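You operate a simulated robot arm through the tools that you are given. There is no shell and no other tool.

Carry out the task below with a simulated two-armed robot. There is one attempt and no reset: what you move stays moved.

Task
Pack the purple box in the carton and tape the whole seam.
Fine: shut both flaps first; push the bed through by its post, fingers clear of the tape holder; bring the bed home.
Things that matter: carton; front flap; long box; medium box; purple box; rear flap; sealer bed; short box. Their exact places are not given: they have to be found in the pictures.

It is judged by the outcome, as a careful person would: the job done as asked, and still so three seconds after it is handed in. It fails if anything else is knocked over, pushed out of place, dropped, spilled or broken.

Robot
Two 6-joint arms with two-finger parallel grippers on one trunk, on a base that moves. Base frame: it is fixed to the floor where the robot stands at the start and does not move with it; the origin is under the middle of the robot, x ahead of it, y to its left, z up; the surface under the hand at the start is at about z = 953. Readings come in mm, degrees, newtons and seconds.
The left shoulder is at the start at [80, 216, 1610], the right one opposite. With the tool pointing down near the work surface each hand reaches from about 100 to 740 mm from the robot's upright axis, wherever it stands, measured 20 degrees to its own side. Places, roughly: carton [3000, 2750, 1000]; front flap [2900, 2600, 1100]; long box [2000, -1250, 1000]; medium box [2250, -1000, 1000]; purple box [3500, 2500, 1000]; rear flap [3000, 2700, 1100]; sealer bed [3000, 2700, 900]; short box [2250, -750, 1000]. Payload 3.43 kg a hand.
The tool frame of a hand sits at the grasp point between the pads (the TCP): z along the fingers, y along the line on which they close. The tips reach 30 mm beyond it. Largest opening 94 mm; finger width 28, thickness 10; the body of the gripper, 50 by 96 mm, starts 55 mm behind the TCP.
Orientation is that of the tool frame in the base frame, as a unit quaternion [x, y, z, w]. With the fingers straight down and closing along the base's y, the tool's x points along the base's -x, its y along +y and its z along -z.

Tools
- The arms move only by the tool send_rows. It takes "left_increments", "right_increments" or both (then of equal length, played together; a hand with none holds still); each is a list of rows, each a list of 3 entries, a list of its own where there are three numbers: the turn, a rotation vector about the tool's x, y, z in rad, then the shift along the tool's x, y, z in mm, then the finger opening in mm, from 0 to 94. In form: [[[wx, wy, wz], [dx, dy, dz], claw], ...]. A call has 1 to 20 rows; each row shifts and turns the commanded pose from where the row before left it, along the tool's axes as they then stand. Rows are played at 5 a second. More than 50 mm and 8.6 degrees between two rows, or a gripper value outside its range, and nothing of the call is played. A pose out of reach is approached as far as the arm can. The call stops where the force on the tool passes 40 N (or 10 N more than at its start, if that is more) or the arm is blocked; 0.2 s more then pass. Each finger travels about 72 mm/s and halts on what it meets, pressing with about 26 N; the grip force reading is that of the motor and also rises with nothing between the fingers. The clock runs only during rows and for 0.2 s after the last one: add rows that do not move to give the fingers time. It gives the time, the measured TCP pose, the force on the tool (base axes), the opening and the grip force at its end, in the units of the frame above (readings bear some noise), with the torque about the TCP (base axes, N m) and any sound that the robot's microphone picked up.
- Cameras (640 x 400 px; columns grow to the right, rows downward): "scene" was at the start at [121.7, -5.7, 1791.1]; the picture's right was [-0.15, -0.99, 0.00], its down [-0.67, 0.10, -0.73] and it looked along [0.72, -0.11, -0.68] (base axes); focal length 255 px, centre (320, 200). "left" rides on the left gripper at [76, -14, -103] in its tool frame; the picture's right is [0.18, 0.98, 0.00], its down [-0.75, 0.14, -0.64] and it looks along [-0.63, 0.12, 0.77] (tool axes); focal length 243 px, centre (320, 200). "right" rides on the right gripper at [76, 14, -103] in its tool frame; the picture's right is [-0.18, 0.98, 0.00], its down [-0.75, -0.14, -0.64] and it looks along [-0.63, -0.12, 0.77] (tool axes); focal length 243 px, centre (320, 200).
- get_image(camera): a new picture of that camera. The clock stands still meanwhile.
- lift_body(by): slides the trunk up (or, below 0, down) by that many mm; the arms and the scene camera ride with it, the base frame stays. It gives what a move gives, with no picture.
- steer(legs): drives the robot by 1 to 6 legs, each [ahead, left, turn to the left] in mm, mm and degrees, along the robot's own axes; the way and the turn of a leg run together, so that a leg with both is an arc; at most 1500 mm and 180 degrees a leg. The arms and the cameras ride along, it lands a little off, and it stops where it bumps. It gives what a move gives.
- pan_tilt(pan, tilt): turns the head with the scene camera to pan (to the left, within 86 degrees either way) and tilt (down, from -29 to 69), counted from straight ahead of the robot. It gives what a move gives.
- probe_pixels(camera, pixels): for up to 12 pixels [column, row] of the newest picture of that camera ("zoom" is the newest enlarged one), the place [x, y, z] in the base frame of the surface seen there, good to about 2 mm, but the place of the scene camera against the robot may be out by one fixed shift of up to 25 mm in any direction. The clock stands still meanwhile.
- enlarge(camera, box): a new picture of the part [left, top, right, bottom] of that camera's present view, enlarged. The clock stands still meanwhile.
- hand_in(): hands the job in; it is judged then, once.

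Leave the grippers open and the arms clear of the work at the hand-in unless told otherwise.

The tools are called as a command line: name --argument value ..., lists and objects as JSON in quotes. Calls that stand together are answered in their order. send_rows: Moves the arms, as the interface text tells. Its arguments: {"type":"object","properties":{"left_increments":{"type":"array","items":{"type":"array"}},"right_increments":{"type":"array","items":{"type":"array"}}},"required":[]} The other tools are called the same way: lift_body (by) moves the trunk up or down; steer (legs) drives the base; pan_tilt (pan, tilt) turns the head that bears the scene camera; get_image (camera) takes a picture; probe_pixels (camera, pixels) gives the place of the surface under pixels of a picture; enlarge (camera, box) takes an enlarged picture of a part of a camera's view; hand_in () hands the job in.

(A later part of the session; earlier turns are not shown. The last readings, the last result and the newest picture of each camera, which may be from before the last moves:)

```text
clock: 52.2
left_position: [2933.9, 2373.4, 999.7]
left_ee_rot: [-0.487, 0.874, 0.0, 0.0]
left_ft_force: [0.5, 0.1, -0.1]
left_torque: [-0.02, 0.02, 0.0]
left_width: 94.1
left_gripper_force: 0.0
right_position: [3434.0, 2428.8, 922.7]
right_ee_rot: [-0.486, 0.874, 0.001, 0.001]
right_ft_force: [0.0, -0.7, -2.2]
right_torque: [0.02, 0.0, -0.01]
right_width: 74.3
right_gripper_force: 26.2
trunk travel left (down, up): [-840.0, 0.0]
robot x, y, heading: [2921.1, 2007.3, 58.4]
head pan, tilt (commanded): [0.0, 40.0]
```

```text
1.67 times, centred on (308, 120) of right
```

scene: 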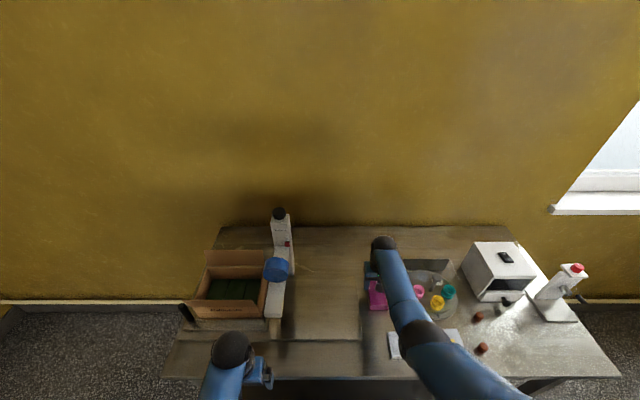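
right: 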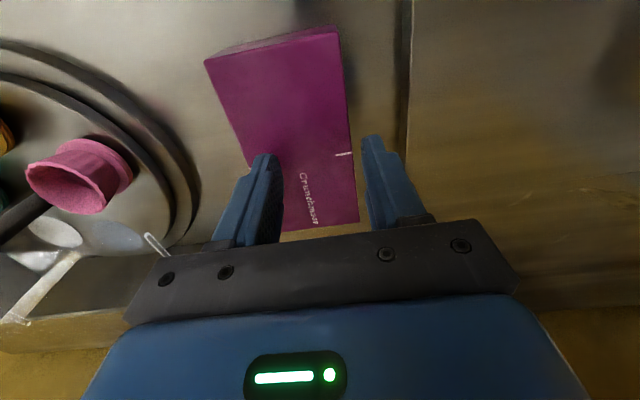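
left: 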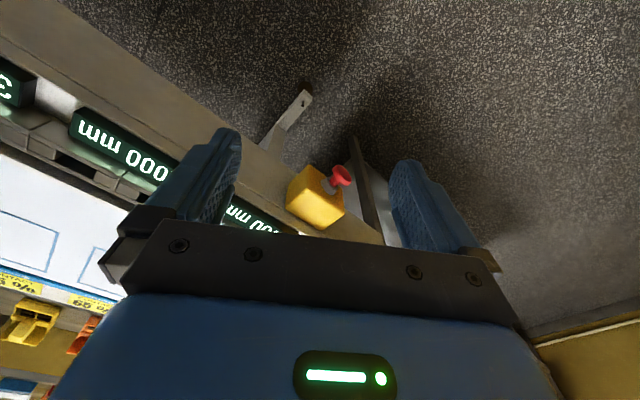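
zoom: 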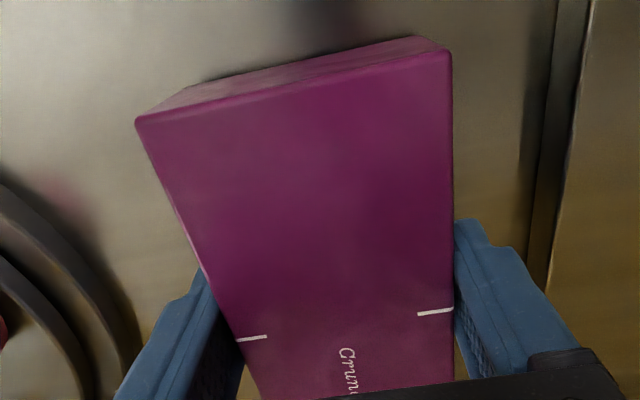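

The box rises with the hand (load ≈2.2 N, image unchanged). I hold briefly and continue to lift slowly, checking for slip.

send_rows --right_increments '[[[0, 0, 0], [0, 0, 0], 40], [[0, 0, 0], [0, 0, -3], 40], [[0, 0, 0], [0, 0, -3], 40], [[0, 0, 0], [0, 0, -3], 40], [[0, 0, 0], [0, 0, -3], 40], [[0, 0, 0], [0, 0, 0], 40]]'

enlarge --camera "right" --box '[180, 0, 436, 240]'

```text
clock: 53.6
left_position: [2934.3, 2372.3, 999.3]
left_ee_rot: [-0.487, 0.873, 0.0, -0.001]
left_ft_force: [-0.4, -0.1, -0.2]
left_torque: [0.01, 0.0, -0.02]
left_width: 93.8
left_gripper_force: 0.2
right_position: [3434.1, 2427.7, 934.5]
right_ee_rot: [-0.487, 0.874, 0.001, 0.001]
right_ft_force: [-0.4, 0.3, -2.5]
right_torque: [0.0, -0.05, 0.0]
right_width: 74.0
right_gripper_force: 25.4
trunk travel left (down, up): [-840.0, 0.0]
robot x, y, heading: [2922.5, 2006.3, 58.0]
head pan, tilt (commanded): [0.0, 40.0]
```

```text
1.67 times, centred on (308, 120) of right
```

zoom: 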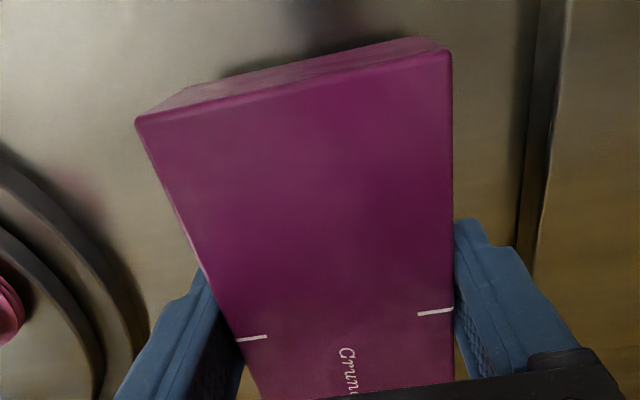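

The grip is steady now at slow speed, so I'll keep the motions gentle. I lift further at 6 mm per row to z≈970, and take a look at the carton with the left hand's camera.

send_rows --right_increments '[[[0, 0, 0], [0, 0, -6], 40], [[0, 0, 0], [0, 0, -6], 40], [[0, 0, 0], [0, 0, -6], 40], [[0, 0, 0], [0, 0, -6], 40], [[0, 0, 0], [0, 0, -6], 40], [[0, 0, 0], [0, 0, -6], 40], [[0, 0, 0], [0, 0, 0], 40]]'

get_image --camera "left"

get_image --camera "right"

```text
clock: 55.2
left_position: [2934.2, 2373.2, 999.4]
left_ee_rot: [-0.487, 0.874, 0.0, -0.001]
left_ft_force: [0.0, -0.3, -0.3]
left_torque: [0.02, 0.02, 0.01]
left_width: 94.0
left_gripper_force: 0.0
right_position: [3432.5, 2429.3, 970.1]
right_ee_rot: [-0.487, 0.874, 0.0, 0.0]
right_ft_force: [0.0, -0.5, -1.8]
right_torque: [-0.03, -0.02, 0.01]
right_width: 74.3
right_gripper_force: 25.9
trunk travel left (down, up): [-840.0, 0.0]
robot x, y, heading: [2920.6, 2005.3, 58.0]
head pan, tilt (commanded): [0.0, 40.0]
```

```text
taken
```

left: 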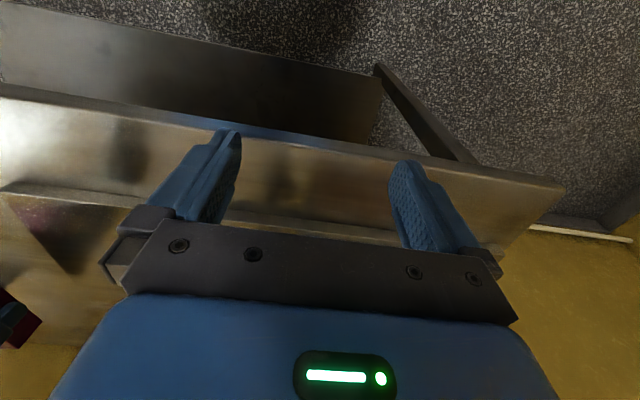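

```text
taken
```

right: 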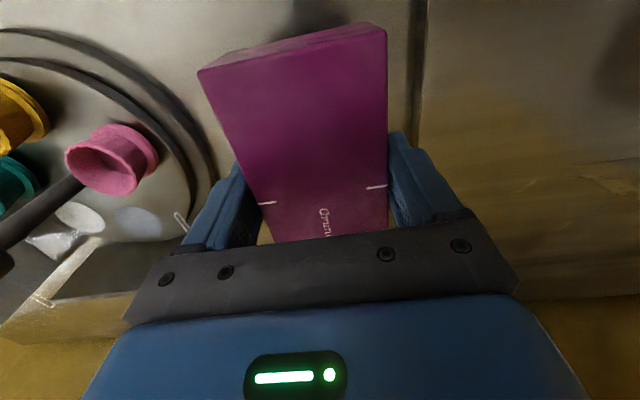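

Box held firmly. Plan: pull it back toward me in front of the tape arm, turn it 90° so its length runs along the seam, go round to the carton's left end, and enter between the flaps over the left end wall. First pull back 240 mm while rising 40 mm.

send_rows --right_increments '[[[0, 0, 0], [6, 0, -2], 40], [[0, 0, 0], [12, 0, -2], 40], [[0, 0, 0], [12, 0, -2], 40], [[0, 0, 0], [12, 0, -2], 40], [[0, 0, 0], [12, 0, -2], 40], [[0, 0, 0], [12, 0, -2], 40], [[0, 0, 0], [12, 0, -2], 40], [[0, 0, 0], [12, 0, -2], 40], [[0, 0, 0], [12, 0, -2], 40], [[0, 0, 0], [12, 0, -2], 40], [[0, 0, 0], [12, 0, -2], 40], [[0, 0, 0], [12, 0, -2], 40], [[0, 0, 0], [12, 0, -2], 40], [[0, 0, 0], [12, 0, -2], 40], [[0, 0, 0], [12, 0, -2], 40], [[0, 0, 0], [12, 0, -2], 40], [[0, 0, 0], [12, 0, -2], 40], [[0, 0, 0], [12, 0, -2], 40], [[0, 0, 0], [12, 0, -2], 40], [[0, 0, 0], [6, 0, -2], 40]]'

get_image --camera "right"

```text
clock: 59.4
left_position: [2934.3, 2373.5, 1000.6]
left_ee_rot: [-0.487, 0.873, 0.0, 0.0]
left_ft_force: [-0.1, 0.1, 0.5]
left_torque: [0.02, -0.01, 0.01]
left_width: 94.0
left_gripper_force: 0.1
right_position: [3313.5, 2235.1, 1011.1]
right_ee_rot: [-0.487, 0.873, -0.001, 0.0]
right_ft_force: [0.7, 0.4, -1.5]
right_torque: [0.0, 0.03, 0.05]
right_width: 74.4
right_gripper_force: 25.5
trunk travel left (down, up): [-840.0, 0.0]
robot x, y, heading: [2918.8, 2003.4, 58.1]
head pan, tilt (commanded): [0.0, 40.0]
```

```text
taken
```

right: 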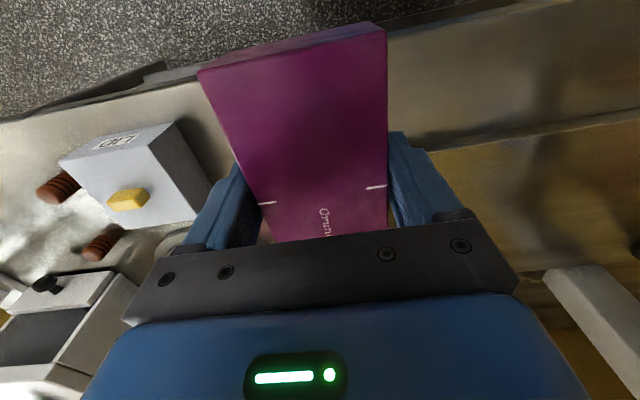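

Still firm. Before turning the box I check the height of the LID box and yellow knob next to it.

probe_pixels --camera "right" --pixels '[[125, 195], [130, 165], [190, 160], [165, 125], [580, 290], [600, 320], [560, 275]]'

```text
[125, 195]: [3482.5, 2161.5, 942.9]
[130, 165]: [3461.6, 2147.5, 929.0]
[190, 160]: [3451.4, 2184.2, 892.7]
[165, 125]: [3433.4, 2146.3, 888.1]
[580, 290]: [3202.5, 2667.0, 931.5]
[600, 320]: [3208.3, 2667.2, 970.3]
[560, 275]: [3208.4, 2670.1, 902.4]
```

All are below z 943 and the box bottom is at ≈976, so I turn the hand +90° about its axis (camera side goes to the left).

send_rows --right_increments '[[[0, 0, 0.0982], [0, 0, 0], 40], [[0, 0, 0.0982], [0, 0, 0], 40], [[0, 0, 0.0982], [0, 0, 0], 40], [[0, 0, 0.0982], [0, 0, 0], 40], [[0, 0, 0.0982], [0, 0, 0], 40], [[0, 0, 0.0982], [0, 0, 0], 40], [[0, 0, 0.0982], [0, 0, 0], 40], [[0, 0, 0.0982], [0, 0, 0], 40], [[0, 0, 0.0982], [0, 0, 0], 40], [[0, 0, 0.0982], [0, 0, 0], 40], [[0, 0, 0.0982], [0, 0, 0], 40], [[0, 0, 0.0982], [0, 0, 0], 40], [[0, 0, 0.0982], [0, 0, 0], 40], [[0, 0, 0.0982], [0, 0, 0], 40], [[0, 0, 0.0982], [0, 0, 0], 40], [[0, 0, 0.0982], [0, 0, 0], 40]]'

get_image --camera "right"

get_image --camera "scene"

```text
clock: 62.8
left_position: [2934.5, 2373.0, 1000.9]
left_ee_rot: [-0.487, 0.874, 0.0, 0.0]
left_ft_force: [-0.5, -0.1, -1.0]
left_torque: [-0.04, -0.01, 0.01]
left_width: 93.9
left_gripper_force: 0.1
right_position: [3313.5, 2235.0, 1010.0]
right_ee_rot: [0.275, 0.961, 0.0, 0.0]
right_ft_force: [-0.3, -0.3, -1.8]
right_torque: [0.03, 0.02, -0.05]
right_width: 74.1
right_gripper_force: 25.9
trunk travel left (down, up): [-840.0, 0.0]
robot x, y, heading: [2920.6, 2006.3, 58.2]
head pan, tilt (commanded): [0.0, 40.0]
```

```text
taken
```

right: 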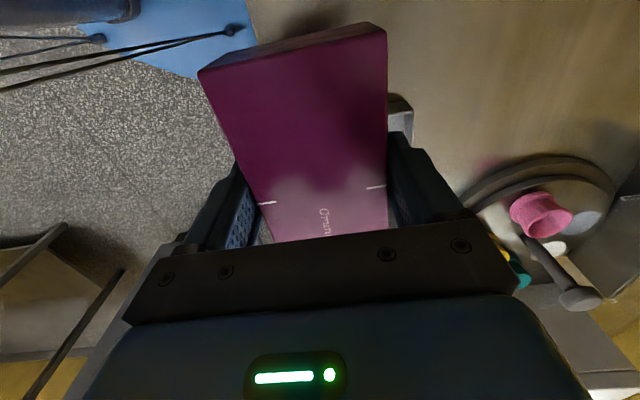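

```text
taken
```

scene: 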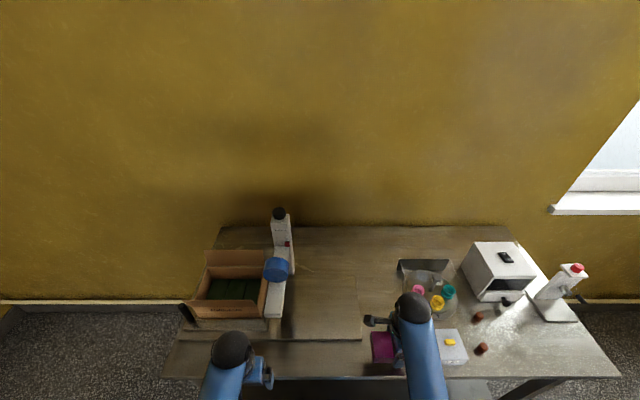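

Box turned and firmly held. The carton inside shows something green; I enlarge it.

enlarge --camera "scene" --box '[165, 200, 309, 350]'

enlarge --camera "scene" --box '[180, 240, 300, 325]'

```text
2.67 times, centred on (237, 275) of scene
```

zoom: 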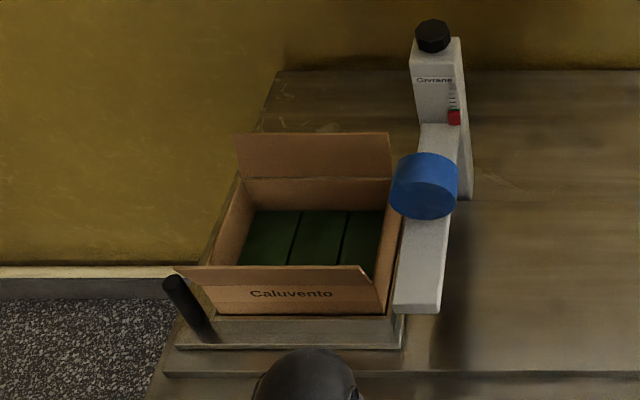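

```text
4.71 times, centred on (240, 282) of scene
```

zoom: 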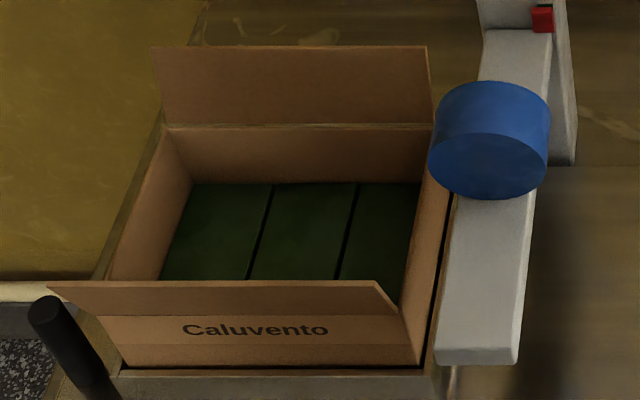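

Three green boxes already lie at the bottom of the carton; the purple one goes on top of them. I probe the depth: green tops, rim, flaps, tape arm underside, post.

probe_pixels --camera "zoom" --pixels '[[220, 220], [310, 220], [385, 220], [190, 190], [300, 130], [130, 260], [425, 250], [155, 52], [424, 52], [60, 290], [370, 287], [250, 348]]'

probe_pixels --camera "zoom" --pixels '[[40, 305], [95, 385], [440, 355], [512, 358], [480, 300], [495, 90], [490, 170], [515, 250], [110, 250], [165, 150], [400, 320], [414, 275]]'

```text
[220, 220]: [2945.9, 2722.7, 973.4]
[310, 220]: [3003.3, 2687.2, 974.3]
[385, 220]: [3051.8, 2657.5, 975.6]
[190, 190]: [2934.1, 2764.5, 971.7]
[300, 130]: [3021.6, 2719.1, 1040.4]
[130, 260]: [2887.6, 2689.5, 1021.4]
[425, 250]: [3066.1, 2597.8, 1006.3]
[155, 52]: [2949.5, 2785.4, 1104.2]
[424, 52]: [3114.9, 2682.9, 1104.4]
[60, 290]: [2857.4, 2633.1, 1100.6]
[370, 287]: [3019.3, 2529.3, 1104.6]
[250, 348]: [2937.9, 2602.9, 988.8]
```

```text
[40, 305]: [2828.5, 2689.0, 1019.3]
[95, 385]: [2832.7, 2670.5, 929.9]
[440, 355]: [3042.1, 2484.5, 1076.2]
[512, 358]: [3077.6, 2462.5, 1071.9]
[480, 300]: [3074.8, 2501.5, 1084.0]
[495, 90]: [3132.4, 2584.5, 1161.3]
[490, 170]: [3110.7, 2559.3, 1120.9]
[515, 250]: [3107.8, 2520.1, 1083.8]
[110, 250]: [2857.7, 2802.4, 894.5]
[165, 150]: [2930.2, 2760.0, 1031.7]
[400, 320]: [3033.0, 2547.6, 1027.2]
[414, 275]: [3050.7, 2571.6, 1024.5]
```

Green tops ≈ z 960 (corrected), rim ≈1023: 63 mm for a 40 mm box – fits. Now I calibrate the scene camera better using the held box: expected top z ≈1016.

enlarge --camera "scene" --box '[350, 300, 430, 380]'

probe_pixels --camera "right" --pixels '[[203, 74], [382, 32], [260, 206], [385, 188], [300, 120], [385, 120], [230, 150]]'

```text
5.00 times, centred on (390, 340) of scene
```

zoom: 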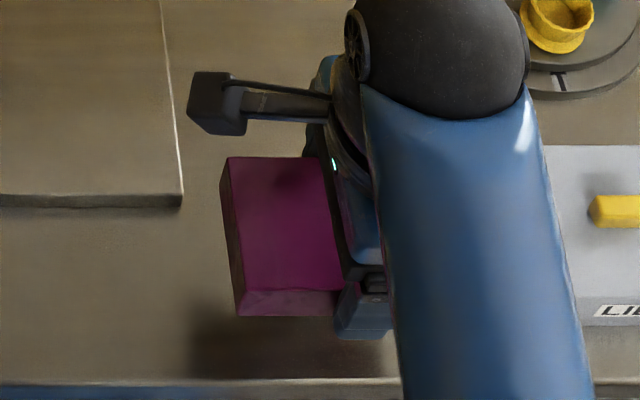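

```text
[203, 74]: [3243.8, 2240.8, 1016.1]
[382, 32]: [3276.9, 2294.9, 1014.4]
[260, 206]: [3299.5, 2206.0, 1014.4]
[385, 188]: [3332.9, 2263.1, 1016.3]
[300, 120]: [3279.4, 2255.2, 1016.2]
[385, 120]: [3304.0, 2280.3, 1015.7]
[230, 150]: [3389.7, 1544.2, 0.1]
```

probe_pixels --camera "zoom" --pixels '[[232, 161], [247, 287], [240, 225], [300, 230], [180, 100], [182, 190], [225, 100], [205, 85]]'

```text
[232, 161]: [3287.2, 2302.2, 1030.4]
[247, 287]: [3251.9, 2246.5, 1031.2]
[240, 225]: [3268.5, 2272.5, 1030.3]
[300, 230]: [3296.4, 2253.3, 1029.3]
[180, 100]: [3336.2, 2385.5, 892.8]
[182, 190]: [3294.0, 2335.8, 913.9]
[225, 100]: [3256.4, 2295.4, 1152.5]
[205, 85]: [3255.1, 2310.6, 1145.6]
```

Scene offset is about +4 mm right, +9 mm ahead, +15 mm up. Corrected: carton centre A≈1131/B≈3823 (my table axes), rim z≈1022, flap tops z≈1089, tape arm front at B≈3705. The hand must come back another 75 mm to pass safely in front of the tape arm.

send_rows --right_increments '[[[0, 0, 0], [0, -8, 0], 40], [[0, 0, 0], [0, -10, 0], 40], [[0, 0, 0], [0, -10, 0], 40], [[0, 0, 0], [0, -10, 0], 40], [[0, 0, 0], [0, -10, 0], 40], [[0, 0, 0], [0, -10, 0], 40], [[0, 0, 0], [0, -10, 0], 40], [[0, 0, 0], [0, -7, 0], 40], [[0, 0, 0], [0, 0, 0], 40]]'

```text
clock: 64.8
left_position: [2934.2, 2371.8, 1000.3]
left_ee_rot: [-0.487, 0.873, 0.0, 0.0]
left_ft_force: [-0.7, -0.6, 0.0]
left_torque: [-0.03, 0.0, 0.0]
left_width: 94.3
left_gripper_force: 0.0
right_position: [3272.4, 2170.8, 1010.1]
right_ee_rot: [0.274, 0.962, 0.001, 0.0]
right_ft_force: [-0.6, 0.3, -2.4]
right_torque: [-0.01, -0.01, 0.02]
right_width: 74.2
right_gripper_force: 25.7
trunk travel left (down, up): [-840.0, 0.0]
robot x, y, heading: [2926.6, 2005.6, 58.1]
head pan, tilt (commanded): [0.0, 40.0]
```

Now drive left 520 mm along the table front, hand and box passing ~90 mm in front of the tape arm and flap.

steer --legs '[[0, 260, 0], [0, 260, 0]]'

get_image --camera "scene"

get_image --camera "right"

```text
clock: 68.1
left_position: [2496.9, 2645.4, 1000.1]
left_ee_rot: [-0.484, 0.875, 0.001, -0.001]
left_ft_force: [0.4, 0.0, -0.1]
left_torque: [-0.01, 0.02, -0.01]
left_width: 93.9
left_gripper_force: 0.2
right_position: [2835.8, 2441.8, 1009.1]
right_ee_rot: [0.276, 0.961, 0.001, -0.001]
right_ft_force: [-0.1, -0.4, -2.4]
right_torque: [0.01, 0.01, 0.01]
right_width: 74.1
right_gripper_force: 26.1
trunk travel left (down, up): [-840.0, 0.0]
robot x, y, heading: [2479.1, 2280.5, 58.0]
head pan, tilt (commanded): [0.0, 40.0]
```

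```text
taken
```

scene: 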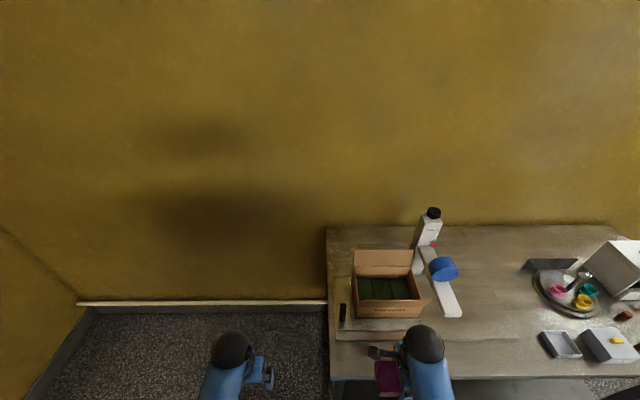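

```text
taken
```

right: 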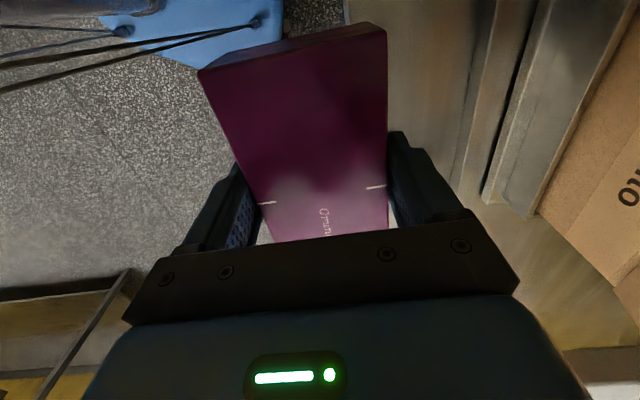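

The right camera sees the bed lip and the carton's front face at right (600, 180). I probe these for accurate B values.

probe_pixels --camera "right" --pixels '[[600, 120], [590, 180], [560, 200], [545, 205], [530, 190], [510, 150], [490, 190], [620, 280], [630, 290], [570, 60], [520, 60], [470, 60]]'

enlarge --camera "right" --box '[440, 0, 640, 400]'

```text
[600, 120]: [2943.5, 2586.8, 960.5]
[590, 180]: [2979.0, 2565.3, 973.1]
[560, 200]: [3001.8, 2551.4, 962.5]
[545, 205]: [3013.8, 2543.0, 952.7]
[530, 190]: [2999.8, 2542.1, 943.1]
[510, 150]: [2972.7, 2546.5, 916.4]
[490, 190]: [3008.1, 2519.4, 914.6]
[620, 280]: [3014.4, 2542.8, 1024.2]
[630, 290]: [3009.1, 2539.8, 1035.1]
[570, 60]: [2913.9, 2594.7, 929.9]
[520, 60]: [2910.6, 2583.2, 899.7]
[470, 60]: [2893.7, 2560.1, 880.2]
```

```text
1.00 times, centred on (540, 200) of right (not enlarged: the box is as wide or as high as the picture)
```

zoom: 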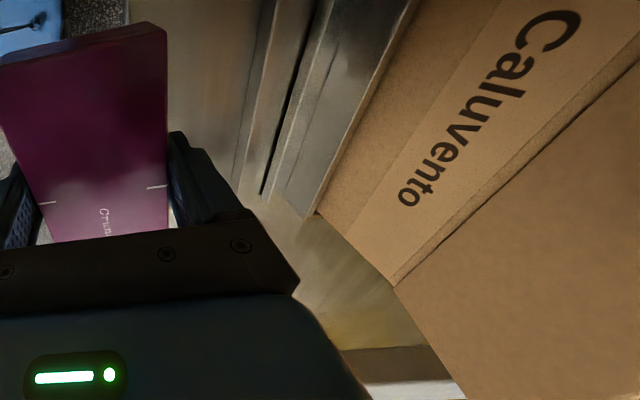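

Carton front face is at B≈3750, its right edge at A≈1224, hinge z≈1024. I'd like to test whether the arm can go higher when stretched farther, to lift the box straight over the front flap. I back off 350 mm first, so the test happens clear of everything.

steer --legs '[[-350, 0, 0]]'

send_rows --right_increments '[[[0, 0, 0], [0, 8, -1], 40], [[0, 0, 0], [0, 16, -4], 40], [[0, 0, 0], [0, 16, -4], 40], [[0, 0, 0], [0, 16, -4], 40], [[0, 0, 0], [0, 16, -4], 40], [[0, 0, 0], [0, 16, -4], 40], [[0, 0, 0], [0, 16, -4], 40], [[0, 0, 0], [0, 16, -4], 40], [[0, 0, 0], [0, 16, -4], 40], [[0, 0, 0], [0, 16, -4], 40], [[0, 0, 0], [0, 16, -4], 40], [[0, 0, 0], [0, 16, -4], 40], [[0, 0, 0], [0, 16, -4], 40], [[0, 0, 0], [0, 16, -4], 40], [[0, 0, 0], [0, 16, -4], 40], [[0, 0, 0], [0, 16, -4], 40], [[0, 0, 0], [0, 16, -4], 40], [[0, 0, 0], [0, 16, -4], 40], [[0, 0, 0], [0, 16, -4], 40], [[0, 0, 0], [0, 16, -4], 40]]'

```text
clock: 70.4
left_position: [2308.1, 2351.4, 999.0]
left_ee_rot: [-0.486, 0.874, 0.0, -0.001]
left_ft_force: [0.0, 0.5, -0.3]
left_torque: [-0.03, 0.01, 0.03]
left_width: 94.0
left_gripper_force: 0.1
right_position: [2648.1, 2147.9, 1009.0]
right_ee_rot: [0.276, 0.961, -0.001, -0.001]
right_ft_force: [0.8, 0.5, -1.8]
right_torque: [-0.05, -0.01, -0.01]
right_width: 74.2
right_gripper_force: 25.6
trunk travel left (down, up): [-840.0, 0.0]
robot x, y, heading: [2293.4, 1984.7, 58.1]
head pan, tilt (commanded): [0.0, 40.0]
```

```text
clock: 74.6
left_position: [2308.8, 2349.2, 999.1]
left_ee_rot: [-0.484, 0.875, 0.001, 0.0]
left_ft_force: [-0.6, 0.1, 0.3]
left_torque: [0.01, -0.01, 0.0]
left_width: 94.0
left_gripper_force: 0.1
right_position: [2813.5, 2411.3, 1086.3]
right_ee_rot: [0.276, 0.961, 0.0, 0.0]
right_ft_force: [-0.3, 0.2, -2.4]
right_torque: [0.02, 0.02, 0.04]
right_width: 74.4
right_gripper_force: 26.3
trunk travel left (down, up): [-840.0, 0.0]
robot x, y, heading: [2296.7, 1981.2, 57.9]
head pan, tilt (commanded): [0.0, 40.0]
```

Reached z 1086 at 638 mm ahead. I continue: a little farther ahead and up to about 1145.

send_rows --right_increments '[[[0, 0, 0], [0, 8, -4], 40], [[0, 0, 0], [0, 8, -6], 40], [[0, 0, 0], [0, 8, -6], 40], [[0, 0, 0], [0, 8, -6], 40], [[0, 0, 0], [0, 4, -6], 40], [[0, 0, 0], [0, 4, -6], 40], [[0, 0, 0], [0, 0, -6], 40], [[0, 0, 0], [0, 0, -6], 40], [[0, 0, 0], [0, 0, -6], 40], [[0, 0, 0], [0, 0, -6], 40], [[0, 0, 0], [0, 0, 0], 40]]'

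```text
clock: 77.0
left_position: [2308.3, 2349.1, 998.9]
left_ee_rot: [-0.485, 0.875, 0.001, 0.0]
left_ft_force: [0.6, 0.3, 0.0]
left_torque: [0.05, 0.02, -0.02]
left_width: 94.0
left_gripper_force: 0.0
right_position: [2833.6, 2444.0, 1145.0]
right_ee_rot: [0.276, 0.961, 0.001, 0.001]
right_ft_force: [-0.5, 0.2, -1.0]
right_torque: [0.03, -0.03, -0.03]
right_width: 74.1
right_gripper_force: 25.9
trunk travel left (down, up): [-840.0, 0.0]
robot x, y, heading: [2295.7, 1986.3, 57.8]
head pan, tilt (commanded): [0.0, 40.0]
```

The arm reaches z 1145 at 677 mm ahead, so the box bottom is at ≈1110, 21 mm over the flap tops. I drive ahead 150 first and check with the wrist camera.

steer --legs '[[140, -4, 0.2]]'

get_image --camera "right"

get_image --camera "scene"

```text
clock: 78.3
left_position: [2381.7, 2462.7, 1001.4]
left_ee_rot: [-0.487, 0.873, 0.001, 0.001]
left_ft_force: [-0.2, 0.0, -0.6]
left_torque: [0.02, -0.04, -0.03]
left_width: 94.1
left_gripper_force: 0.0
right_position: [2907.3, 2560.0, 1147.2]
right_ee_rot: [0.274, 0.962, 0.002, 0.0]
right_ft_force: [-0.6, 0.0, -1.4]
right_torque: [0.04, -0.01, -0.02]
right_width: 73.9
right_gripper_force: 26.1
trunk travel left (down, up): [-840.0, 0.0]
robot x, y, heading: [2374.1, 2097.4, 58.0]
head pan, tilt (commanded): [0.0, 40.0]
```

```text
taken
```

right: 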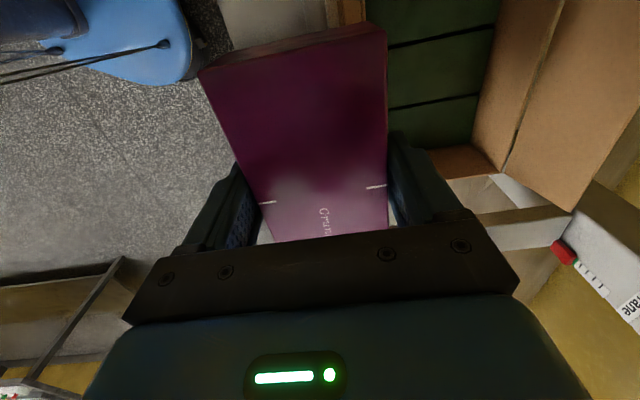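

```text
taken
```

scene: 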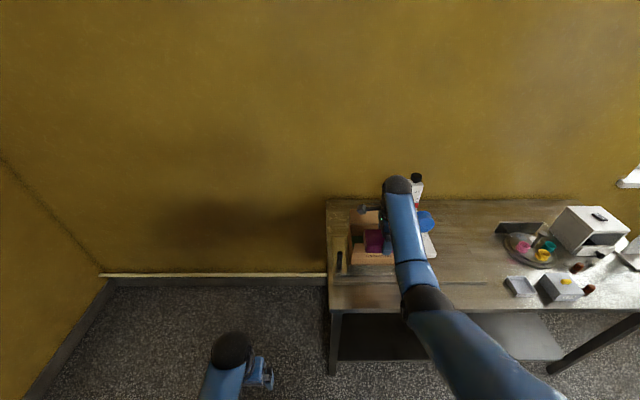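

The wrist camera now sees into the carton: greens at (440, 60), right wall (465, 160), rear wall (510, 90), rear flap (570, 100), left wall (345, 12). I probe these.

probe_pixels --camera "right" --pixels '[[440, 60], [440, 110], [400, 20], [460, 165], [480, 158], [510, 60], [525, 110], [505, 165], [345, 10], [355, 20], [572, 205], [500, 235]]'

```text
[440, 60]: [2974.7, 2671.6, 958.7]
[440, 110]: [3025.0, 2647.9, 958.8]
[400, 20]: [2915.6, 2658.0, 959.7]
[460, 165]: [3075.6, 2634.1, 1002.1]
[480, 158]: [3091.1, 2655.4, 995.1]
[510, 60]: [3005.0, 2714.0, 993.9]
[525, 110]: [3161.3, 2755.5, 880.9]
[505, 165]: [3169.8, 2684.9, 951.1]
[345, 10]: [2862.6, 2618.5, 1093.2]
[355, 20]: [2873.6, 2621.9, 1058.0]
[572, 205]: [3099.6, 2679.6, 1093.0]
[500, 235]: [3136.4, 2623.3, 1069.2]
```

Greens' tops z 958.8; carton interior centre ≈ A 1128, B 3822; flap tops z≈1094, box bottom ≈1112. I drive the remaining 113 mm ahead and 5 mm right.

steer --legs '[[113, -5, 0]]'

get_image --camera "right"

```text
clock: 79.5
left_position: [2443.0, 2553.1, 1002.2]
left_ee_rot: [-0.486, 0.874, 0.002, 0.002]
left_ft_force: [-0.5, -0.2, -0.2]
left_torque: [0.03, -0.06, 0.01]
left_width: 94.2
left_gripper_force: 0.0
right_position: [2969.5, 2649.1, 1151.4]
right_ee_rot: [0.274, 0.962, 0.005, 0.002]
right_ft_force: [-0.7, -0.7, -1.1]
right_torque: [0.04, 0.0, -0.03]
right_width: 74.2
right_gripper_force: 26.1
trunk travel left (down, up): [-840.0, 0.0]
robot x, y, heading: [2431.6, 2189.8, 58.2]
head pan, tilt (commanded): [0.0, 40.0]
```

```text
taken
```

right: 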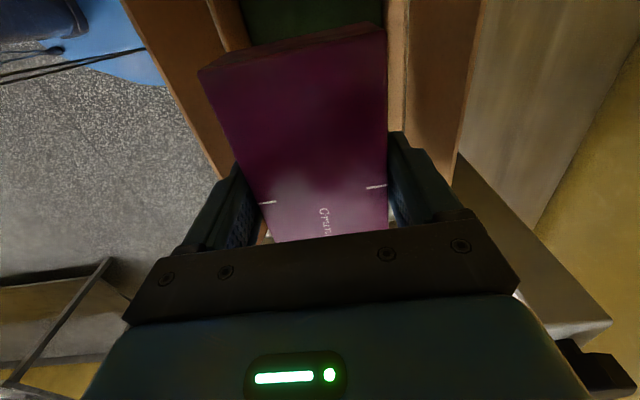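

The hand is at A≈1128, B≈3817 between the flaps. I let it settle with a still row, then probe the flaps on both sides.

send_rows --right_increments '[[[0, 0, 0], [0, 0, 0], 40], [[0, 0, 0], [0, 0, 0], 40]]'

get_image --camera "right"

probe_pixels --camera "right" --pixels '[[140, 40], [195, 140], [215, 30], [235, 15], [395, 40], [400, 100], [440, 60], [470, 80], [300, 15], [460, 110]]'

```text
clock: 80.1
left_position: [2444.1, 2555.4, 1000.2]
left_ee_rot: [-0.486, 0.874, 0.001, 0.0]
left_ft_force: [-0.7, 0.4, 0.1]
left_torque: [0.05, 0.02, 0.03]
left_width: 93.9
left_gripper_force: 0.1
right_position: [2971.1, 2652.3, 1147.9]
right_ee_rot: [0.275, 0.961, 0.002, 0.0]
right_ft_force: [-0.1, -0.7, -1.2]
right_torque: [0.01, 0.0, 0.01]
right_width: 74.2
right_gripper_force: 26.1
trunk travel left (down, up): [-840.0, 0.0]
robot x, y, heading: [2435.3, 2195.2, 57.9]
head pan, tilt (commanded): [0.0, 40.0]
```

```text
taken
```

right: 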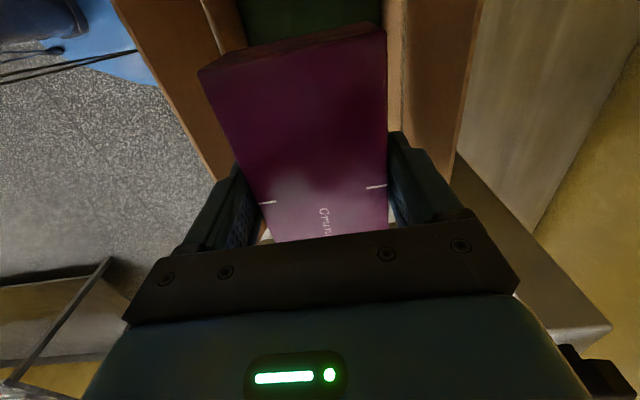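

```text
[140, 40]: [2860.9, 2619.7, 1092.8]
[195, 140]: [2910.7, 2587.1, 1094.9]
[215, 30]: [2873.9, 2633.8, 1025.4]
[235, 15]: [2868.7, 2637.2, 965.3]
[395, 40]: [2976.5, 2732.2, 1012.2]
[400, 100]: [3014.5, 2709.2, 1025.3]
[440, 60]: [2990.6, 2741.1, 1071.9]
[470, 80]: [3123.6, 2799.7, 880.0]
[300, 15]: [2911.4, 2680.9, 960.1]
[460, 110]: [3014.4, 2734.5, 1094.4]
```

Interior spans B 3753–3891 (centre 3822), the hand is at 3820, A 1128: well centred. I lower 146 mm slowly.

send_rows --right_increments '[[[0, 0, 0], [0, 2, 6], 40], [[0, 0, 0], [0, 0, 12], 40], [[0, 0, 0], [0, 0, 12], 40], [[0, 0, 0], [0, 0, 12], 40], [[0, 0, 0], [0, 0, 12], 40], [[0, 0, 0], [0, 0, 12], 40], [[0, 0, 0], [0, 0, 12], 40], [[0, 0, 0], [0, 0, 12], 40], [[0, 0, 0], [0, 0, 12], 40], [[0, 0, 0], [0, 0, 12], 40], [[0, 0, 0], [0, 0, 12], 40], [[0, 0, 0], [0, 0, 12], 40], [[0, 0, 0], [0, 0, 8], 40], [[0, 0, 0], [0, 0, 6], 40], [[0, 0, 0], [0, 0, 0], 40]]'

get_image --camera "right"

```text
clock: 83.3
left_position: [2446.9, 2556.9, 1000.0]
left_ee_rot: [-0.487, 0.873, 0.0, 0.0]
left_ft_force: [-0.8, -0.2, 0.4]
left_torque: [0.01, 0.0, -0.01]
left_width: 93.9
left_gripper_force: 0.1
right_position: [2974.0, 2657.8, 995.3]
right_ee_rot: [0.275, 0.961, 0.001, 0.0]
right_ft_force: [1.5, 0.9, 5.9]
right_torque: [-0.29, 0.05, -0.01]
right_width: 74.2
right_gripper_force: 26.3
trunk travel left (down, up): [-840.0, 0.0]
robot x, y, heading: [2431.3, 2191.9, 58.1]
head pan, tilt (commanded): [0.0, 40.0]
```

```text
taken
```

right: 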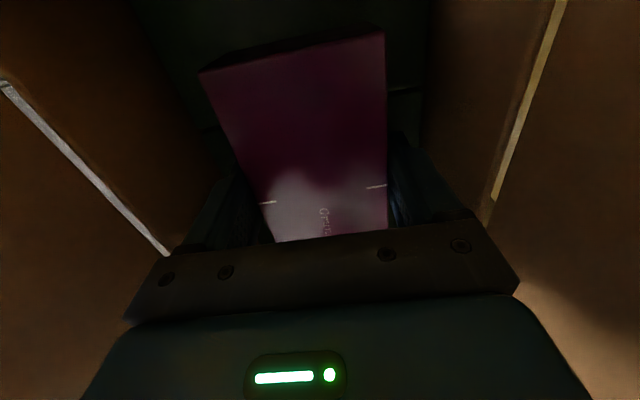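

Contact: the load turned to +5.9 N upward at z 995, as expected. I open the fingers to 88 and then rise straight up.

send_rows --right_increments '[[[0, 0, 0], [0, 0, 0], 78], [[0, 0, 0], [0, 0, 0], 84], [[0, 0, 0], [0, 0, 0], 88], [[0, 0, 0], [0, 0, 0], 88], [[0, 0, 0], [0, 0, -4], 88], [[0, 0, 0], [0, 0, -8], 88], [[0, 0, 0], [0, 0, -12], 88], [[0, 0, 0], [0, 0, -15], 88], [[0, 0, 0], [0, 0, -15], 88], [[0, 0, 0], [0, 0, -15], 88], [[0, 0, 0], [0, 0, -15], 88], [[0, 0, 0], [0, 0, -15], 88], [[0, 0, 0], [0, 0, -15], 88], [[0, 0, 0], [0, 0, -15], 88], [[0, 0, 0], [0, 0, -15], 88]]'

get_image --camera "right"

```text
clock: 86.5
left_position: [2447.0, 2557.6, 998.7]
left_ee_rot: [-0.486, 0.874, 0.0, 0.0]
left_ft_force: [1.0, 0.3, 0.4]
left_torque: [-0.01, -0.01, 0.03]
left_width: 93.8
left_gripper_force: 0.0
right_position: [2974.6, 2656.8, 1137.4]
right_ee_rot: [0.276, 0.961, 0.0, 0.0]
right_ft_force: [-0.2, 0.5, -0.3]
right_torque: [0.02, -0.01, 0.01]
right_width: 88.1
right_gripper_force: 0.1
trunk travel left (down, up): [-840.0, 0.0]
robot x, y, heading: [2430.9, 2197.0, 58.1]
head pan, tilt (commanded): [0.0, 40.0]
```

```text
taken
```

right: 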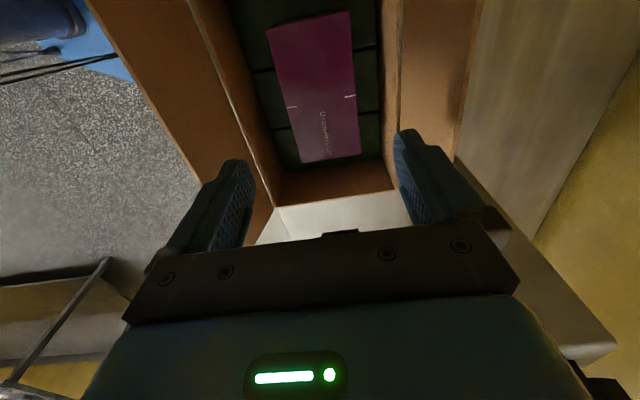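

The purple box lies flat on the greens. I turn the hand back (−90°, fingers then open along the seam direction) while rising 12 mm, clear above the flaps.

send_rows --right_increments '[[[0, 0, 0], [0, 0, -6], 88], [[0, 0, 0], [0, 0, -6], 88], [[0, 0, -0.131], [0, 0, 0], 88], [[0, 0, -0.131], [0, 0, 0], 88], [[0, 0, -0.131], [0, 0, 0], 88], [[0, 0, -0.131], [0, 0, 0], 88], [[0, 0, -0.131], [0, 0, 0], 88], [[0, 0, -0.131], [0, 0, 0], 88], [[0, 0, -0.131], [0, 0, 0], 88], [[0, 0, -0.131], [0, 0, 0], 88], [[0, 0, -0.131], [0, 0, 0], 88], [[0, 0, -0.131], [0, 0, 0], 88], [[0, 0, -0.131], [0, 0, 0], 88], [[0, 0, -0.131], [0, 0, 0], 88]]'

get_image --camera "right"

```text
clock: 89.5
left_position: [2445.9, 2558.2, 999.5]
left_ee_rot: [-0.485, 0.874, 0.0, 0.0]
left_ft_force: [0.6, 0.4, 0.6]
left_torque: [-0.02, 0.01, -0.01]
left_width: 93.9
left_gripper_force: 0.0
right_position: [2973.1, 2656.5, 1149.8]
right_ee_rot: [-0.487, 0.873, 0.0, 0.001]
right_ft_force: [0.4, -0.1, -0.2]
right_torque: [-0.02, -0.01, 0.03]
right_width: 87.8
right_gripper_force: 0.0
trunk travel left (down, up): [-840.0, 0.0]
robot x, y, heading: [2434.5, 2193.6, 58.2]
head pan, tilt (commanded): [0.0, 40.0]
```

```text
taken
```

right: 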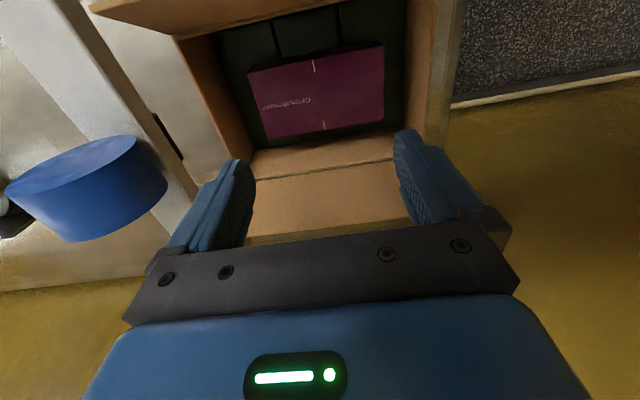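

Good view. I probe the tape roll and arm edges next to the carton and the rear flap's top edge.

probe_pixels --camera "right" --pixels '[[162, 180], [135, 145], [60, 190], [185, 180], [120, 90], [75, 30], [165, 130], [150, 60], [270, 237], [380, 222], [255, 175], [392, 165]]'

```text
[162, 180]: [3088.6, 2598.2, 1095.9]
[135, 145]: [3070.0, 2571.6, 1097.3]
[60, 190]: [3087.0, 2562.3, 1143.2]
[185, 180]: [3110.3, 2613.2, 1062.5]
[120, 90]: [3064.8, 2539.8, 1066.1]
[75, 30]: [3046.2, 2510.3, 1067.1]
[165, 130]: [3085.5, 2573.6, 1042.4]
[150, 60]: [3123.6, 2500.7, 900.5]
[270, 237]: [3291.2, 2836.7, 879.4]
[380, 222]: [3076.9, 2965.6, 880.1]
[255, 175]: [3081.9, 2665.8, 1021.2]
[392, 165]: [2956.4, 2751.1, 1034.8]
```

Rear flap clear, tape arm's left edge is at A≈1266. I drive 130 mm ahead so the fingers pass over the rear flap to behind it.

steer --legs '[[130, 0, 0]]'

send_rows --right_increments '[[[0, 0, 0], [0, 0, 0], 88], [[0, 0, 0], [0, 0, 0], 88]]'

get_image --camera "right"

```text
clock: 90.8
left_position: [2513.8, 2665.1, 1001.1]
left_ee_rot: [-0.486, 0.874, 0.001, 0.001]
left_ft_force: [-0.9, -0.5, 0.7]
left_torque: [0.0, -0.01, 0.03]
left_width: 93.9
left_gripper_force: 0.1
right_position: [3039.3, 2763.1, 1152.9]
right_ee_rot: [-0.487, 0.874, 0.001, 0.002]
right_ft_force: [-1.3, 1.0, 0.9]
right_torque: [0.04, -0.02, -0.02]
right_width: 88.2
right_gripper_force: 0.0
trunk travel left (down, up): [-840.0, 0.0]
robot x, y, heading: [2503.3, 2299.5, 58.3]
head pan, tilt (commanded): [0.0, 40.0]
```

```text
clock: 91.4
left_position: [2513.4, 2665.7, 999.9]
left_ee_rot: [-0.486, 0.874, 0.001, 0.001]
left_ft_force: [0.2, -0.4, 0.4]
left_torque: [0.08, -0.02, -0.01]
left_width: 94.1
left_gripper_force: 0.1
right_position: [3041.6, 2764.0, 1151.5]
right_ee_rot: [-0.486, 0.874, 0.001, 0.001]
right_ft_force: [-0.3, -0.3, -0.9]
right_torque: [0.03, -0.01, -0.02]
right_width: 87.8
right_gripper_force: 0.1
trunk travel left (down, up): [-840.0, 0.0]
robot x, y, heading: [2504.1, 2303.4, 58.2]
head pan, tilt (commanded): [0.0, 40.0]
```

```text
taken
```

right: 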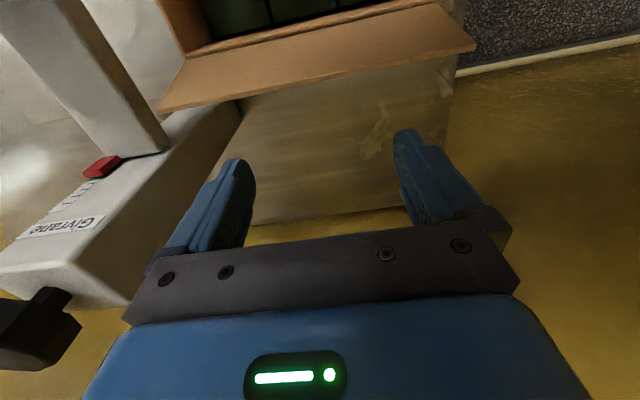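

Hand is at A 1129, B 3952 behind the rear flap (fingers' near edge ≈25 mm behind its top edge). I probe the flap's back face and then lower the fingers 55 mm.

probe_pixels --camera "right" --pixels '[[250, 85], [400, 50], [300, 60], [190, 100], [468, 45], [330, 25], [215, 150], [140, 290], [225, 120]]'

send_rows --right_increments '[[[0, 0, 0], [0, 0, 10], 88], [[0, 0, 0], [0, 0, 15], 88], [[0, 0, 0], [0, 0, 15], 88], [[0, 0, 0], [0, 0, 15], 88], [[0, 0, 0], [0, 0, 0], 88]]'

get_image --camera "right"

```text
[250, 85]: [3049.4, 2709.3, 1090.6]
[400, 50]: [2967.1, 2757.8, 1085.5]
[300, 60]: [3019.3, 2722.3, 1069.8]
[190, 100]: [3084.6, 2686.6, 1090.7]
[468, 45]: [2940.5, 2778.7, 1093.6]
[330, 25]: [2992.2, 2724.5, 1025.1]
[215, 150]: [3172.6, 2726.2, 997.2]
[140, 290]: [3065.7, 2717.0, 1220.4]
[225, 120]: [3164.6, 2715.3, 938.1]
```

```text
clock: 92.6
left_position: [2516.0, 2668.7, 999.5]
left_ee_rot: [-0.487, 0.874, 0.0, 0.0]
left_ft_force: [-0.3, 0.5, 0.0]
left_torque: [0.01, -0.01, -0.01]
left_width: 94.0
left_gripper_force: 0.0
right_position: [3042.4, 2768.3, 1094.9]
right_ee_rot: [-0.487, 0.874, 0.0, 0.001]
right_ft_force: [-1.0, -1.1, -0.1]
right_torque: [-0.01, -0.03, -0.02]
right_width: 88.3
right_gripper_force: 0.1
trunk travel left (down, up): [-840.0, 0.0]
robot x, y, heading: [2504.3, 2301.9, 58.0]
head pan, tilt (commanded): [0.0, 40.0]
```

```text
taken
```

right: 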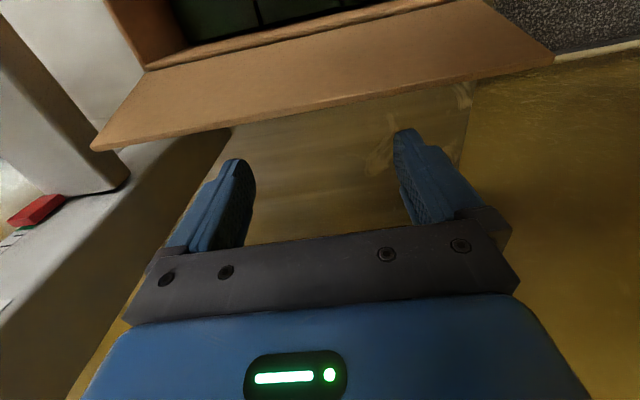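

The hand's view shows the flap's inner side in front of the fingers. I now pull the fingers toward me 62 mm to tip the rear flap past upright, and look.

send_rows --right_increments '[[[0, 0, 0], [8, 0, 0], 88], [[0, 0, 0], [8, 0, 0], 88], [[0, 0, 0], [8, 0, 0], 88], [[0, 0, 0], [8, 0, 0], 88], [[0, 0, 0], [8, 0, 0], 88], [[0, 0, 0], [8, 0, 0], 88], [[0, 0, 0], [8, 0, 0], 88], [[0, 0, 0], [6, 0, 0], 88], [[0, 0, 0], [0, 0, 0], 88]]'

get_image --camera "right"

```text
clock: 94.6
left_position: [2515.7, 2668.9, 999.0]
left_ee_rot: [-0.486, 0.874, 0.0, 0.0]
left_ft_force: [-0.3, -0.4, 1.1]
left_torque: [0.0, 0.04, -0.01]
left_width: 94.1
left_gripper_force: 0.0
right_position: [3011.0, 2715.1, 1094.2]
right_ee_rot: [-0.486, 0.874, -0.001, 0.0]
right_ft_force: [0.0, 1.1, -0.5]
right_torque: [-0.01, 0.01, 0.0]
right_width: 87.9
right_gripper_force: 0.1
trunk travel left (down, up): [-840.0, 0.0]
robot x, y, heading: [2500.0, 2302.8, 58.1]
head pan, tilt (commanded): [0.0, 40.0]
```

```text
taken
```

right: 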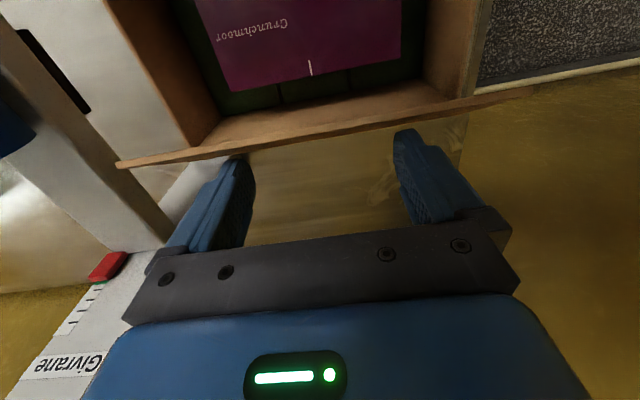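

The rear flap stands slightly forward of upright, fingers behind it. I follow the arc: toward me and down.

send_rows --right_increments '[[[0, 0, 0], [7, 0, 1], 88], [[0, 0, 0], [7, 0, 2], 88], [[0, 0, 0], [7, 0, 2], 88], [[0, 0, 0], [6, 0, 4], 88], [[0, 0, 0], [6, 0, 5], 88], [[0, 0, 0], [4, 0, 6], 88], [[0, 0, 0], [4, 0, 6], 88], [[0, 0, 0], [0, 0, 0], 88]]'

get_image --camera "right"

```text
clock: 96.4
left_position: [2515.8, 2668.5, 999.8]
left_ee_rot: [-0.486, 0.874, 0.0, 0.0]
left_ft_force: [0.7, -0.9, 0.4]
left_torque: [-0.01, 0.01, -0.01]
left_width: 94.0
left_gripper_force: 0.1
right_position: [2989.1, 2679.6, 1067.8]
right_ee_rot: [-0.486, 0.874, 0.0, 0.001]
right_ft_force: [0.2, 0.4, 0.5]
right_torque: [0.03, -0.01, 0.04]
right_width: 87.9
right_gripper_force: 0.2
trunk travel left (down, up): [-840.0, 0.0]
robot x, y, heading: [2505.2, 2301.1, 58.5]
head pan, tilt (commanded): [0.0, 40.0]
```

```text
taken
```

right: 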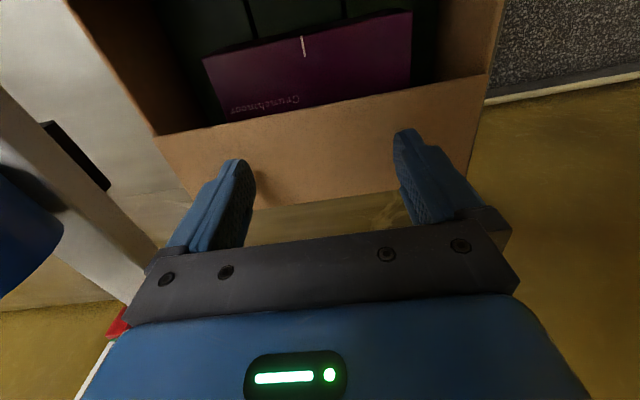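

The rear flap is folding in; I press it down the last ~10 mm, gently.

send_rows --right_increments '[[[0, 0, 0], [2, 0, 4], 88], [[0, 0, 0], [1, 0, 3], 88], [[0, 0, 0], [0, 0, 3], 88], [[0, 0, 0], [0, 0, 2], 88], [[0, 0, 0], [0, 0, 0], 88]]'

get_image --camera "right"

```text
clock: 97.6
left_position: [2514.4, 2668.1, 1001.2]
left_ee_rot: [-0.486, 0.874, 0.001, 0.001]
left_ft_force: [0.0, 1.2, -0.5]
left_torque: [0.03, -0.03, 0.01]
left_width: 93.9
left_gripper_force: 0.1
right_position: [2986.9, 2676.9, 1058.4]
right_ee_rot: [-0.486, 0.874, 0.002, 0.003]
right_ft_force: [2.8, -0.1, 19.7]
right_torque: [0.36, 0.23, 0.15]
right_width: 88.1
right_gripper_force: 0.0
trunk travel left (down, up): [-840.0, 0.0]
robot x, y, heading: [2504.0, 2301.3, 57.8]
head pan, tilt (commanded): [0.0, 40.0]
```

```text
taken
```

right: 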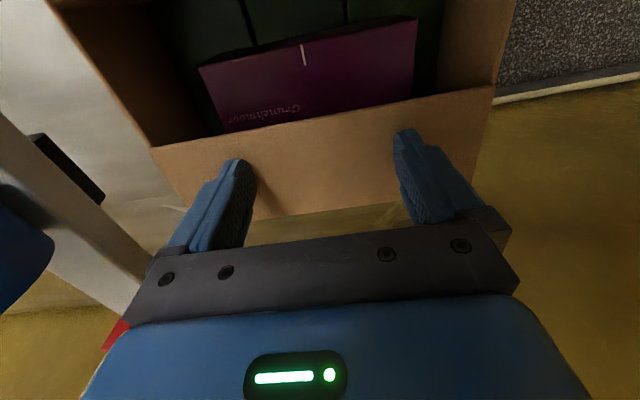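

19.7 N upward at tip z≈1028: the rear flap is fully down. I rise 12 mm and see whether it stays shut.

send_rows --right_increments '[[[0, 0, 0], [0, 0, -3], 88], [[0, 0, 0], [0, 0, -5], 88], [[0, 0, 0], [0, 0, -6], 88], [[0, 0, 0], [0, 0, 0], 88]]'

get_image --camera "right"

probe_pixels --camera "right" --pixels '[[310, 122], [310, 150], [310, 180], [310, 205], [200, 150], [460, 105]]'

```text
clock: 98.6
left_position: [2515.2, 2668.2, 999.3]
left_ee_rot: [-0.487, 0.873, -0.001, -0.001]
left_ft_force: [0.6, 0.0, -0.1]
left_torque: [0.02, 0.03, 0.01]
left_width: 93.9
left_gripper_force: 0.0
right_position: [2985.5, 2676.9, 1069.1]
right_ee_rot: [-0.487, 0.874, 0.0, -0.001]
right_ft_force: [0.3, -0.1, 0.8]
right_torque: [0.01, 0.01, 0.01]
right_width: 87.9
right_gripper_force: 0.1
trunk travel left (down, up): [-840.0, 0.0]
robot x, y, heading: [2500.2, 2302.9, 58.3]
head pan, tilt (commanded): [0.0, 40.0]
```

```text
taken
```

right: 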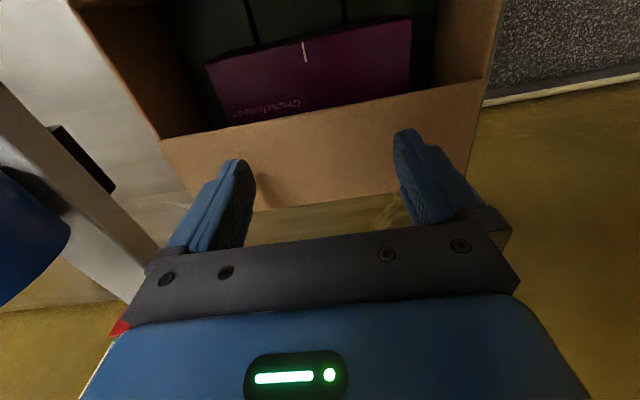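

```text
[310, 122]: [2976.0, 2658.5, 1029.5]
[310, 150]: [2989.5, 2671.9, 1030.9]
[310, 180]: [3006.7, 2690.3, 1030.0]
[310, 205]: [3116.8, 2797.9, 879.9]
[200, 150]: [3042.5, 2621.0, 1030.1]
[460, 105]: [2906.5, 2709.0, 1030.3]
```

The rear flap stays shut (flat at z≈1030). Now I bring the hand out: up and ahead to z≈1150, then back off by base over the front flap.

send_rows --right_increments '[[[0, 0, 0], [0, 0, -10], 88], [[0, 0, 0], [-8, 0, -10], 88], [[0, 0, 0], [-14, 0, -9], 88], [[0, 0, 0], [-14, 0, -9], 88], [[0, 0, 0], [-14, 0, -9], 88], [[0, 0, 0], [-14, 0, -9], 88], [[0, 0, 0], [-14, 0, -9], 88], [[0, 0, 0], [-14, 0, -9], 88], [[0, 0, 0], [-8, 0, -6], 88], [[0, 0, 0], [0, 0, 0], 88]]'

```text
clock: 100.8
left_position: [2516.8, 2669.0, 999.3]
left_ee_rot: [-0.486, 0.874, 0.0, 0.0]
left_ft_force: [0.7, -0.9, -0.5]
left_torque: [0.01, 0.02, -0.04]
left_width: 93.9
left_gripper_force: 0.1
right_position: [3039.5, 2762.2, 1150.0]
right_ee_rot: [-0.486, 0.874, 0.0, 0.0]
right_ft_force: [-0.4, 0.5, -0.2]
right_torque: [0.04, 0.04, 0.0]
right_width: 88.0
right_gripper_force: 0.2
trunk travel left (down, up): [-840.0, 0.0]
robot x, y, heading: [2505.3, 2303.6, 58.2]
head pan, tilt (commanded): [0.0, 40.0]
```

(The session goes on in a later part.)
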